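You operate a simulated robot arm through the tools that you are given. There is no shell and no other tool. Be economical: measure what you need, move in short steps, check, and stop when the job is done.

Carry out the task below with a simulated robot arm. There is one attempt and no reset: what you move stays moved.

TASK
Take the green lint brush on the top of the small white table and put it away on the top of the chest.
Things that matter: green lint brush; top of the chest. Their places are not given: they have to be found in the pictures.

It is judged by the outcome, as a careful person would: the job done as asked, and still so three seconds after it is handed in. It fails if anything else is knocked over, pushed out of place, dropped, spilled or broken.

THE ROBOT
A 6-joint arm with a two-finger parallel gripper, fixed in place. Base frame: the origin is at the foot of the arm, x ahead of it, y to its left, z up. Lengths are in cm, angles in degrees, forces in N, time in s.
With the tool pointing down near the work surface it reaches from about 26 to 68 cm from the base axis. Its first joint turns from -66.0 to 66.0 degrees. Payload 2.9 kg.
Tool frame: the origin (TCP) lies between the finger pads and is the grasp point; the fingertips stand 3 cm ahead of it; z points along the fingers, y is the line along which they close. The gripper opens to 11 cm. The fingers are 2 cm wide and 1 cm thick; the gripper's body (4.8 by 11.2 cm) begins 5.5 cm behind the TCP.
Orientation is told as [roll, pitch, yaw] about the base's x, y, z axes, in that order, counted from this pose: with the fingers straight down and closing along the base's y, the tool's x points along the base's -x, its y along +y and its z along -z.

THE INTERFACE
- The arm moves only by the tool drive_tool. Its argument "series" is a list of rows, each a list of 7 numbers: the shift along the base's x, y, z in cm, then the turn, a rotation vector about the base's x, y, z in degrees, then the closure in counts, from 0 (fully open) to 255 (shut). In form: [[tx, ty, tz, rx, ry, rz, gripper], ...]. A call has 1 to 20 rows; each row is the pose to reach, as a shift and turn from the pose commanded when the call began. A row lasts 0.2 s, in which the tool goes at most 5 cm and 8.6 degrees; a call with a longer step from one row to the next is refused whole, and so is a gripper value outside its range. A pose out of reach is approached as far as the arm can. The call stops where the force on the tool passes 40 N (or 10 N more than at its start, if that is more) or the arm is blocked; 0.2 s more then pass. The fingers move at their own pace (about 10.8 cm/s each) and stop on an object; they squeeze with about 43 N. The grip force told is the motor's: it shows also when the fingers shut on nothing. Time passes only in rows, and 0.2 s behind the last, so rows that repeat a pose let the fingers close. It gives the time, the measured TCP pose, the force on the tool (base axes), the opening and the grip force at its end, in the units of the frame above (readings bear some noise).
- Cameras (640 x 400 px; columns grow to the right, rows downward): "scene" is fixed at [6.87, 42.3, 140.47]; the picture's right is [-0.77, -0.64, 0.00], its down [-0.33, 0.40, -0.86] and it looks along [0.54, -0.66, -0.52] (base axes); focal length 325 px, centre (320, 200). "wrist" rides on the gripper at [-3.6, 0, -5.7] in the tool frame; the picture's right is [0.00, -1.00, 0.00], its down [0.97, 0.00, -0.24] and it looks along [0.24, 0.00, 0.97] (tool axes); focal length 218 px, centre (320, 200).
- capture(camera): a new picture of that camera. No time passes.
- probe_pixels(camera, pixels): there is no depth. For up to 12 entries [column, row, z] of the newest picture of that camera ("zoom" is the newest enlarged one), the place [x, y] in the base frame at which the ray of that pixel passes the height z, good to about 0.3 cm, but the place of the scene camera against the robot may be out by one fixed shift of up to 2.5 cm in any direction. No time passes.
- enlarge(camera, box): a new picture of the part [left, top, right, bottom] of that camera's present view, enlarged. No time passes.
- sign_off(): hands the job in; it is judged then, once.

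Work in short steps. Measure before you move; look again where a grasp or a placing could have gone wrong, and mend it. You have 60 turns and 26 pictures in all, the two below and enlarged ones among them. Open the gripper and draw the arm clear of the work before you hand the job in, unless the task says otherwise; then end with one line.

The tools are called after ">>>" as name(argument=value, ...) on one line, values as JSON. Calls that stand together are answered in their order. drive_tool: Moves the arm, as the interface text tells. Its arguments: {"type":"object","properties":{"series":{"type":"array","items":{"type":"array","items":{"type":"number"}}}},"required":["series"]} The other tools are called the same way: capture (camera) takes a picture; probe_pixels (camera, pixels) gives the place at which the rays of pixels pass given heights; enlarge (camera, box) takes an enlarged picture of a part of a camera's view; sign_off () hands the job in.

At the start:

```text
time: 0.0
tool_pos: [36.73, -3.67, 109.65]
tcp_rot: [0.0, 0.0, 0.0]
contact_force: [-0.7, 0.4, -0.5]
finger_gap: 11.0
gripper_force: 0.1
```

scene: 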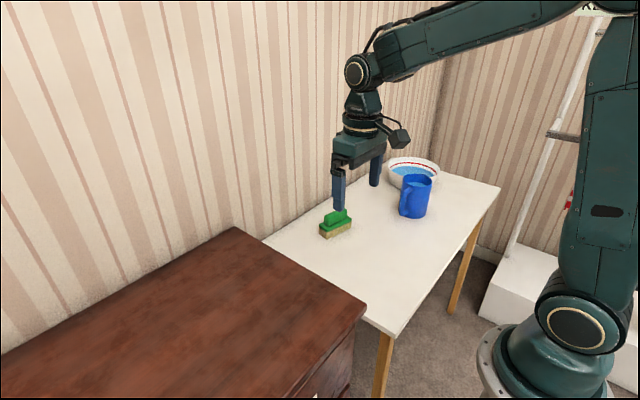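
wrist: 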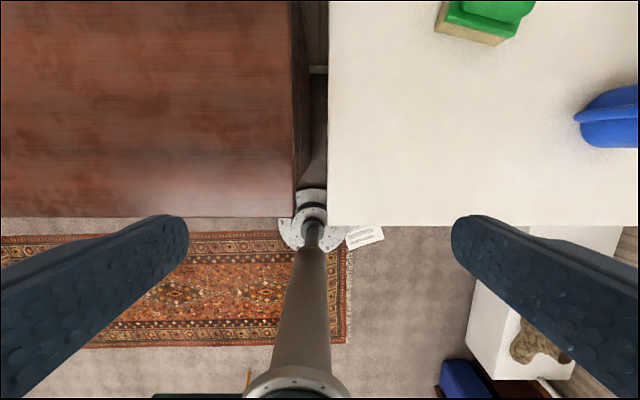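

The brush appears at scene (336,222) and wrist (485,20), with the chest at the left. I'll zoom in on it and probe positions.

>>> enlarge(camera="scene", box=[280, 150, 440, 250])

>>> probe_pixels(camera="wrist", pixels=[[436, 28, 74], [496, 46, 74], [515, 38, 76], [444, 20, 76], [330, 225, 74], [292, 215, 74], [292, 215, 84], [292, 5, 84], [292, 5, 74], [580, 115, 80]])

>>> probe_pixels(camera="scene", pixels=[[320, 236, 74], [351, 228, 74], [366, 306, 74], [366, 306, 84], [236, 228, 74], [236, 228, 84], [392, 337, 74], [500, 187, 74], [265, 240, 74]])

```text
4.00 times, centred on (360, 200) of scene
```

zoom: 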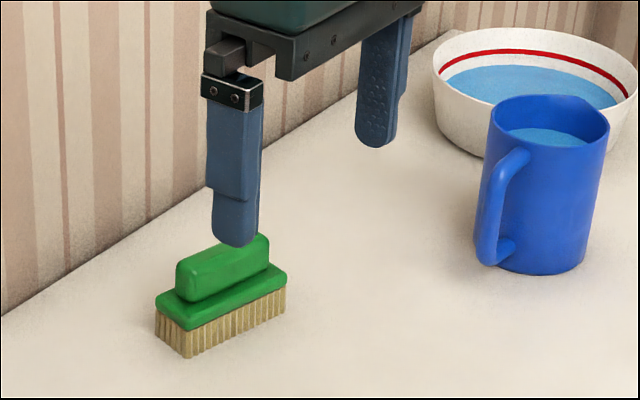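

```text
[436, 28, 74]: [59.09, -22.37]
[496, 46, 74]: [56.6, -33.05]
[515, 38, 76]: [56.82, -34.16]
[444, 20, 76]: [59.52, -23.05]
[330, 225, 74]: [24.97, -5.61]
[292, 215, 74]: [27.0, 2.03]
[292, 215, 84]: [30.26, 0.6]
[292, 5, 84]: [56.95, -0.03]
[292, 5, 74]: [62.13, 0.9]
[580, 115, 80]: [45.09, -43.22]
```

```text
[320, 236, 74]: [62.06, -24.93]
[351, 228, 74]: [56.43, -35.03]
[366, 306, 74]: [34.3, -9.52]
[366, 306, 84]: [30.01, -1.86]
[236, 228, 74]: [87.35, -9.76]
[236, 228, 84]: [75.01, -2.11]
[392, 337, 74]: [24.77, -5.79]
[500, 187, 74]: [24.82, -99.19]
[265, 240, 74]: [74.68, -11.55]
```

The table corner agrees between both cameras. I'll move above and slightly short of the brush to measure it with the wrist camera.

>>> drive_tool(series=[[3, -5, 0, 0, 0, 0, 0], [5, -9, 0, 0, 0, 0, 0], [7, -13, 0, 0, 0, 0, 0], [9, -17, 0, 0, 0, 0, 0], [11, -21, 0, 0, 0, 0, 0], [13, -24, 0, 0, 0, 0, 0], [13, -24, 0, 0, 0, 0, 0]])

>>> capture(camera="wrist")

```text
refused: row 1 steps farther than a row can; nothing moved
```

```text
22 pictures are left
```

wrist: 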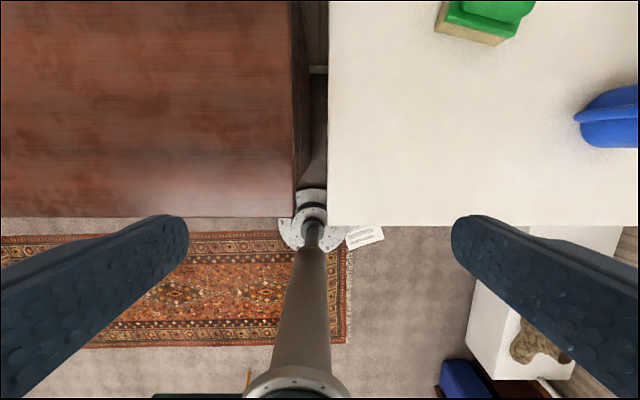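

The first step was too long, so I'm retrying with shorter ones.

>>> drive_tool(series=[[2, -4, 0, 0, 0, 0, 0], [4, -8, 0, 0, 0, 0, 0], [6, -12, 0, 0, 0, 0, 0], [8, -16, 0, 0, 0, 0, 0], [10, -20, 0, 0, 0, 0, 0], [12, -24, 0, 0, 0, 0, 0], [13, -24, 0, 0, 0, 0, 0]])

>>> capture(camera="wrist")

```text
time: 1.6
tool_pos: [49.65, -27.59, 109.73]
tcp_rot: [0.0, 0.0, -0.1]
contact_force: [-0.7, -0.5, 0.6]
finger_gap: 11.01
gripper_force: 0.1
```

```text
21 pictures are left
```

wrist: 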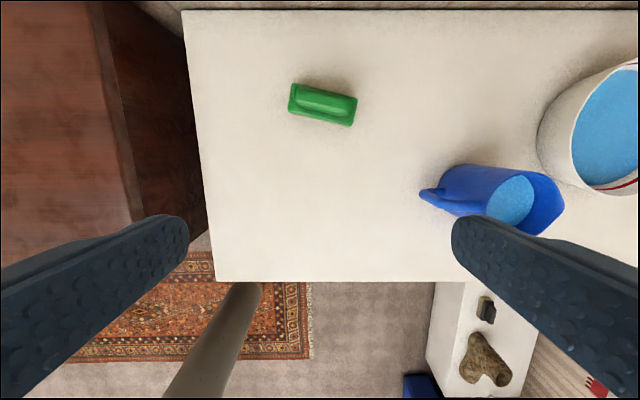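

Now the brush is at (323,104). I'll zoom in for corners and probe the chest corner near (133,221).

>>> enlarge(camera="wrist", box=[260, 60, 388, 140])

>>> probe_pixels(camera="wrist", pixels=[[133, 221, 84], [133, 221, 86], [133, 221, 88], [91, 0, 86], [183, 10, 74], [217, 282, 74], [293, 84, 77], [357, 98, 77], [350, 126, 77], [289, 112, 77], [420, 192, 80]])

```text
5.00 times, centred on (324, 100) of wrist
```

zoom: 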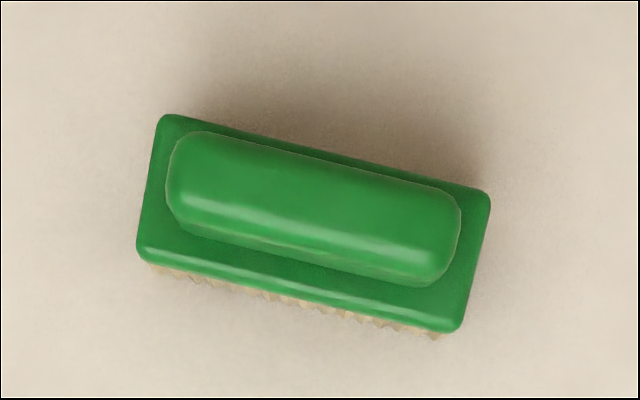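

```text
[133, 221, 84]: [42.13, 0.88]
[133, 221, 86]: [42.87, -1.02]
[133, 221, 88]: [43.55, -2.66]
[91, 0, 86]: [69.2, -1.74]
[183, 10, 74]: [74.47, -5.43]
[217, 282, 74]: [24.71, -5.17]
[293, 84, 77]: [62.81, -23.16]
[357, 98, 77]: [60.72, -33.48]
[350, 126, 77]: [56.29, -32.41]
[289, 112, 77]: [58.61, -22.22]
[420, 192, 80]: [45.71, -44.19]
```

Brush centre is about (59.6, -27.8), with its long axis tilted ~11.5° from y. I'll turn 78.5° so the fingers close across the short side, then move above it and check.

>>> drive_tool(series=[[1, 0, -1.5, 0, 0, 7.85, 0], [2, 0, -3, 0, 0, 15.7, 0], [3, 0, -4.5, 0, 0, 23.55, 0], [4, 0, -6, 0, 0, 31.4, 0], [5, 0, -7.5, 0, 0, 39.25, 0], [6, 0, -9, 0, 0, 47.1, 0], [7, 0, -10.5, 0, 0, 54.95, 0], [8, 0, -12, 0, 0, 62.8, 0], [9, 0, -13.5, 0, 0, 70.65, 0], [9.9, -0.1, -15, 0, 0, 78.5, 0], [9.9, -0.1, -15, 0, 0, 78.5, 0]])

>>> capture(camera="wrist")

```text
time: 4.0
tool_pos: [59.58, -27.81, 94.65]
tcp_rot: [0.0, 0.1, 78.7]
contact_force: [-0.6, 0.4, 0.2]
finger_gap: 11.0
gripper_force: 0.1
```

```text
19 pictures are left
```

wrist: 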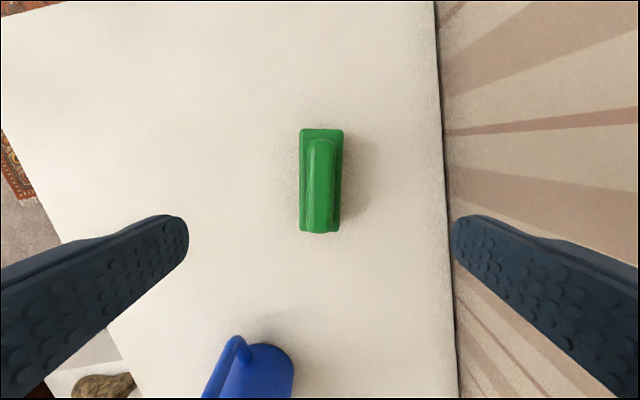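

The brush is aligned and centred between the fingers. I'll check its measured position once more from here.

>>> probe_pixels(camera="wrist", pixels=[[300, 130, 77.4], [343, 130, 77.4], [340, 231, 77.4], [300, 231, 77.4], [232, 340, 82]])

```text
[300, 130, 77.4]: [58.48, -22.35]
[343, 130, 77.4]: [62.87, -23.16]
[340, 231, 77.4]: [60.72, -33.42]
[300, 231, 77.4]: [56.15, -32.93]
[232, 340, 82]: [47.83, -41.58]
```

Its centre is (59.6, -28.0), which matches. I'll descend in steps to z≈78 with the fingers open.

>>> drive_tool(series=[[0, 0, -4, 0, 0, 0, 0], [0, -0.1, -8, 0, 0, 0, 0], [0, -0.1, -11, 0, 0, 0, 0], [0, -0.1, -13, 0, 0, 0, 0], [0, -0.1, -15, 0, 0, 0, 0], [0, -0.1, -16.5, 0, 0, 0, 0], [0, -0.1, -16.5, 0, 0, 0, 0]])

>>> enlarge(camera="scene", box=[280, 150, 440, 250])

```text
time: 5.6
tool_pos: [59.59, -27.82, 78.17]
tcp_rot: [-0.1, 0.0, 78.6]
contact_force: [0.5, -0.2, -0.2]
finger_gap: 10.98
gripper_force: 0.0
```

```text
4.00 times, centred on (360, 200) of scene
```

zoom: 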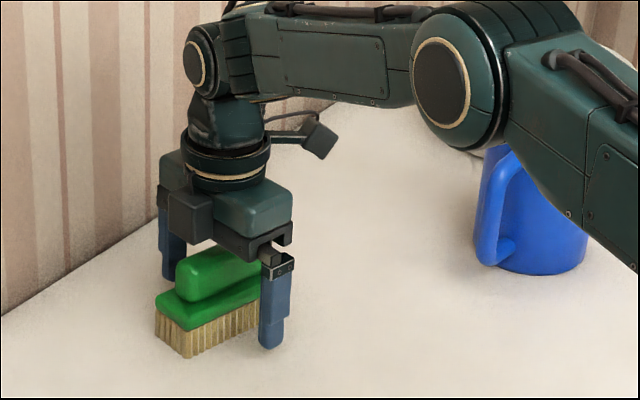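

The fingers straddle the brush, so I'll close.

>>> drive_tool(series=[[0, 0, 0, 0, 0, 0, 255], [0, 0, 0, 0, 0, 0, 255], [0, 0, 0, 0, 0, 0, 255], [0, 0, 0, 0, 0, 0, 255]])

```text
time: 6.6
tool_pos: [59.68, -27.99, 78.22]
tcp_rot: [-0.1, 0.0, 78.5]
contact_force: [0.3, 0.5, -0.7]
finger_gap: 4.45
gripper_force: 42.8
```

Gripped at 4.45 cm. I'll lift to clear the chest and mug.

>>> drive_tool(series=[[0, 0, 1, 0, 0, 0, 255], [0, 0, 3, 0, 0, 0, 255], [0, 0, 6, 0, 0, 0, 255], [0, 0, 10, 0, 0, 0, 255], [0, 0, 14, 0, 0, 0, 255], [-1, 0, 18, 0, 0, 0, 255], [-3, 1, 21, 0, 0, 0, 255], [-3, 1, 21, 0, 0, 0, 255]])

>>> capture(camera="scene")

```text
time: 8.4
tool_pos: [56.65, -27.11, 99.14]
tcp_rot: [0.0, 0.0, 78.4]
contact_force: [0.1, -0.1, -1.2]
finger_gap: 2.48
gripper_force: 42.7
```

```text
17 pictures are left
```

scene: 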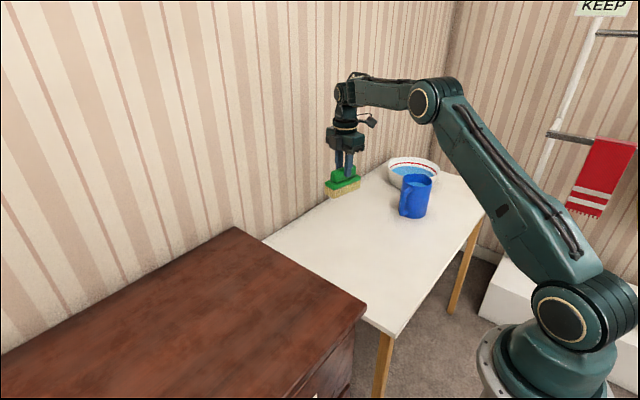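

The gap dropped to 2.48, so the block slipped and the fingers now hold the handle. I'll look closer.

>>> enlarge(camera="scene", box=[304, 120, 384, 210])

>>> capture(camera="wrist")

```text
4.44 times, centred on (344, 165) of scene
```

zoom: 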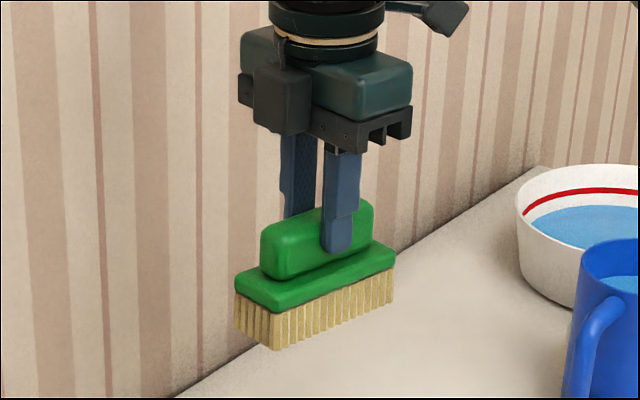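

```text
15 pictures are left
```

wrist: 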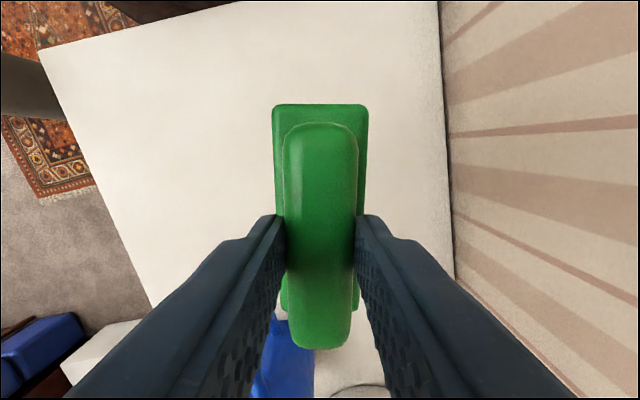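

It's level and firmly held by the handle, with fingertips resting on the block. I'll raise it a little and carry it smoothly over the chest toward (48, 14).

>>> drive_tool(series=[[0, 0, 1.5, 0, 0, 0, 255], [0, 0.5, 3.5, 0, 0, 0, 255], [-0.3, 2, 5, 0, 0, 0, 255], [-0.8, 4.5, 5, 0, 0, 0, 255], [-1.4, 7.5, 5, 0, 0, 0, 255], [-2, 10.5, 5, 0, 0, 0, 255], [-2.6, 13.5, 5, 0, 0, 0, 255], [-3.2, 16.5, 5, 0, 0, 0, 255], [-3.8, 19.5, 5, 0, 0, 0, 255], [-4.4, 22.5, 5, 0, 0, 0, 255], [-5, 25.5, 5, 0, 0, 0, 255], [-5.6, 28.5, 5, 0, 0, 0, 255], [-6.2, 31.5, 5, 0, 0, 0, 255], [-6.8, 34.5, 5, 0, 0, 0, 255], [-7.4, 37.5, 5, 0, 0, 0, 255], [-8, 39.5, 5, 0, 0, 0, 255], [-8.3, 41, 5, 0, 0, 0, 255], [-8.3, 41, 5, 0, 0, 0, 255]])

>>> capture(camera="scene")

>>> capture(camera="wrist")

```text
time: 12.2
tool_pos: [48.3, 14.35, 104.05]
tcp_rot: [0.0, 0.1, 78.5]
contact_force: [0.7, -0.2, -1.6]
finger_gap: 2.52
gripper_force: 42.6
```

```text
14 pictures are left
```

scene: 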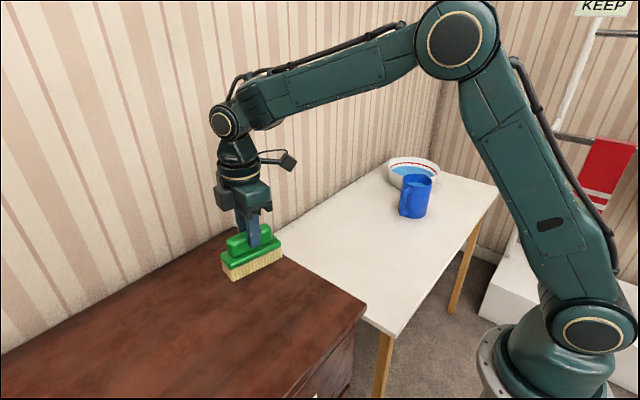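

```text
13 pictures are left
```

wrist: 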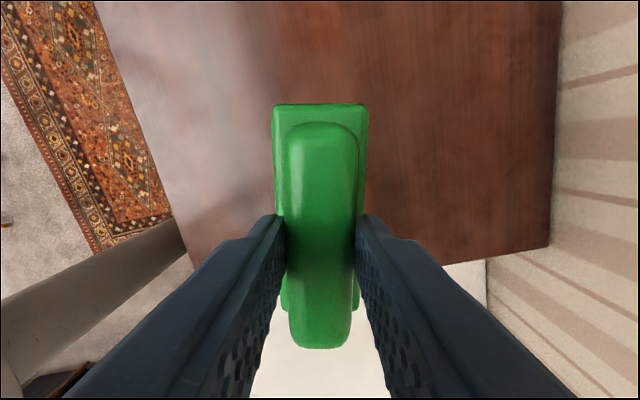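

No slip. I'll probe the chest edges from here to pin its height and right edge.

>>> probe_pixels(camera="wrist", pixels=[[550, 247, 84], [550, 247, 86], [550, 247, 88], [193, 268, 84], [193, 268, 86], [193, 268, 88], [400, 257, 85]])

```text
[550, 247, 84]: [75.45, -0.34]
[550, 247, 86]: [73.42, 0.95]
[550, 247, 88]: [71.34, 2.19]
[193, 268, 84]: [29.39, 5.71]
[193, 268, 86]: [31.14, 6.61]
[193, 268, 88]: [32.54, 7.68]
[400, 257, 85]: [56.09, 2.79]
```

The chest top is at about z 84.3 and its edge at y≈0, so the target is well inside. The brush bottom is ~6.5 below the TCP, so contact should come near z 91. I'll lower to 93.

>>> drive_tool(series=[[0, 0, -3, 0, 0, 0, 255], [0, 0, -6, 0, 0, 0, 255], [0, 0, -9, 0, 0, 0, 255], [0, 0, -10.5, 0, 0, 0, 255], [0, 0, -11, 0, 0, 0, 255], [0, 0, -11, 0, 0, 0, 255]])

>>> enlarge(camera="scene", box=[190, 180, 318, 310])

```text
time: 13.6
tool_pos: [48.55, 14.23, 93.45]
tcp_rot: [-0.2, -0.1, 78.5]
contact_force: [-7.1, -0.3, 30.5]
finger_gap: 2.5
gripper_force: 42.8
```

```text
3.08 times, centred on (254, 245) of scene
```

zoom: 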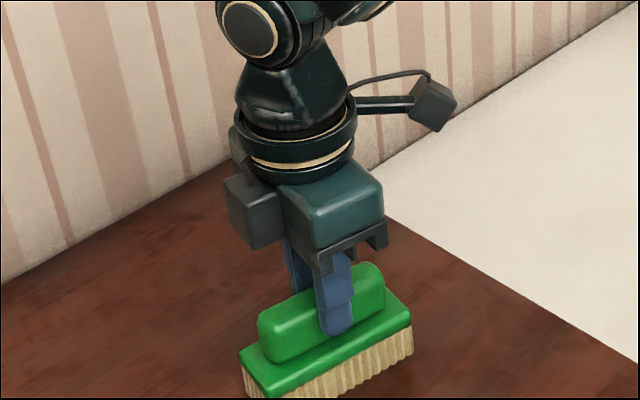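

The brush has already touched at z 93.45 with 30 N. I'll back off slightly to relieve the force before opening.

>>> drive_tool(series=[[0, 0, 0.3, 0, 0, 0, 255], [0, 0, 0.3, 0, 0, 0, 255]])

>>> enlarge(camera="scene", box=[210, 230, 338, 340])

```text
time: 14.2
tool_pos: [48.42, 14.18, 93.38]
tcp_rot: [0.0, -0.1, 78.6]
contact_force: [1.5, 3.3, 8.9]
finger_gap: 2.51
gripper_force: 43.4
```

```text
3.64 times, centred on (274, 285) of scene
```

zoom: 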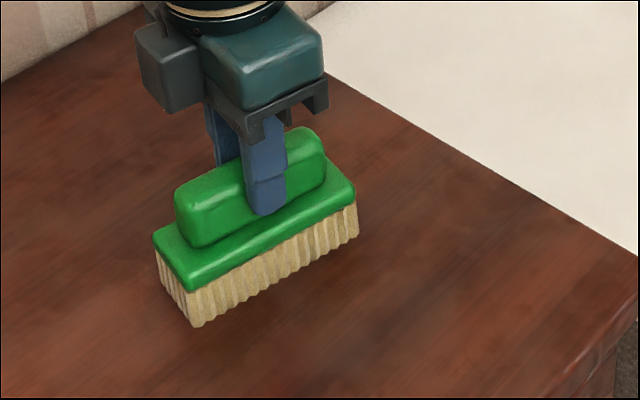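

The brush sits flat on the chest with about 9 N left. I'll open fully, then lift straight up.

>>> drive_tool(series=[[0, 0, 0.1, 0, 0, 0, 150], [0, 0, 0.1, 0, 0, 0, 60], [0, 0, 0.1, 0, 0, 0, 0], [0, 0, 0.1, 0, 0, 0, 0], [0, 0, 0.1, 0, 0, 0, 0], [0, 0, 2, 0, 0, 0, 0], [0, 0, 5, 0, 0, 0, 0], [0, 0, 9, 0, 0, 0, 0], [0, 0, 13, 0, 0, 0, 0], [-4, 0, 15, 0, 0, 0, 0], [-8, 0, 15, 0, 0, 0, 0], [-8, 0, 15, 0, 0, 0, 0]])

>>> capture(camera="scene")

```text
time: 16.8
tool_pos: [40.2, 14.21, 108.55]
tcp_rot: [0.0, 0.0, 78.5]
contact_force: [-0.4, 0.6, -0.3]
finger_gap: 10.99
gripper_force: 0.1
```

```text
10 pictures are left
```

scene: 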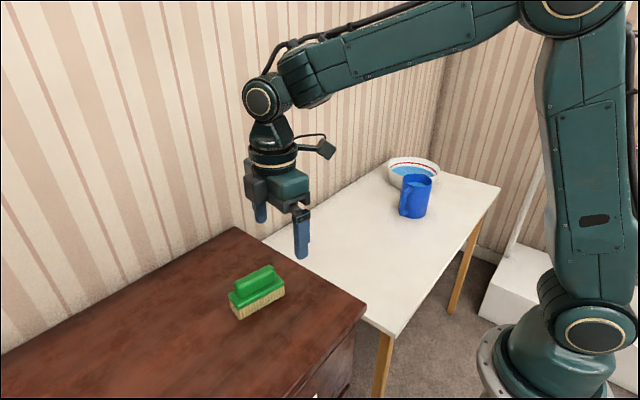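

The brush stands on the chest top, the mug and bowl haven't moved, and the arm is clear. I'm handing in.

>>> sign_off()

```text
The job is handed in.
```

The green lint brush is now on top of the chest, standing bristles-down well in from the edges, and nothing else was moved.
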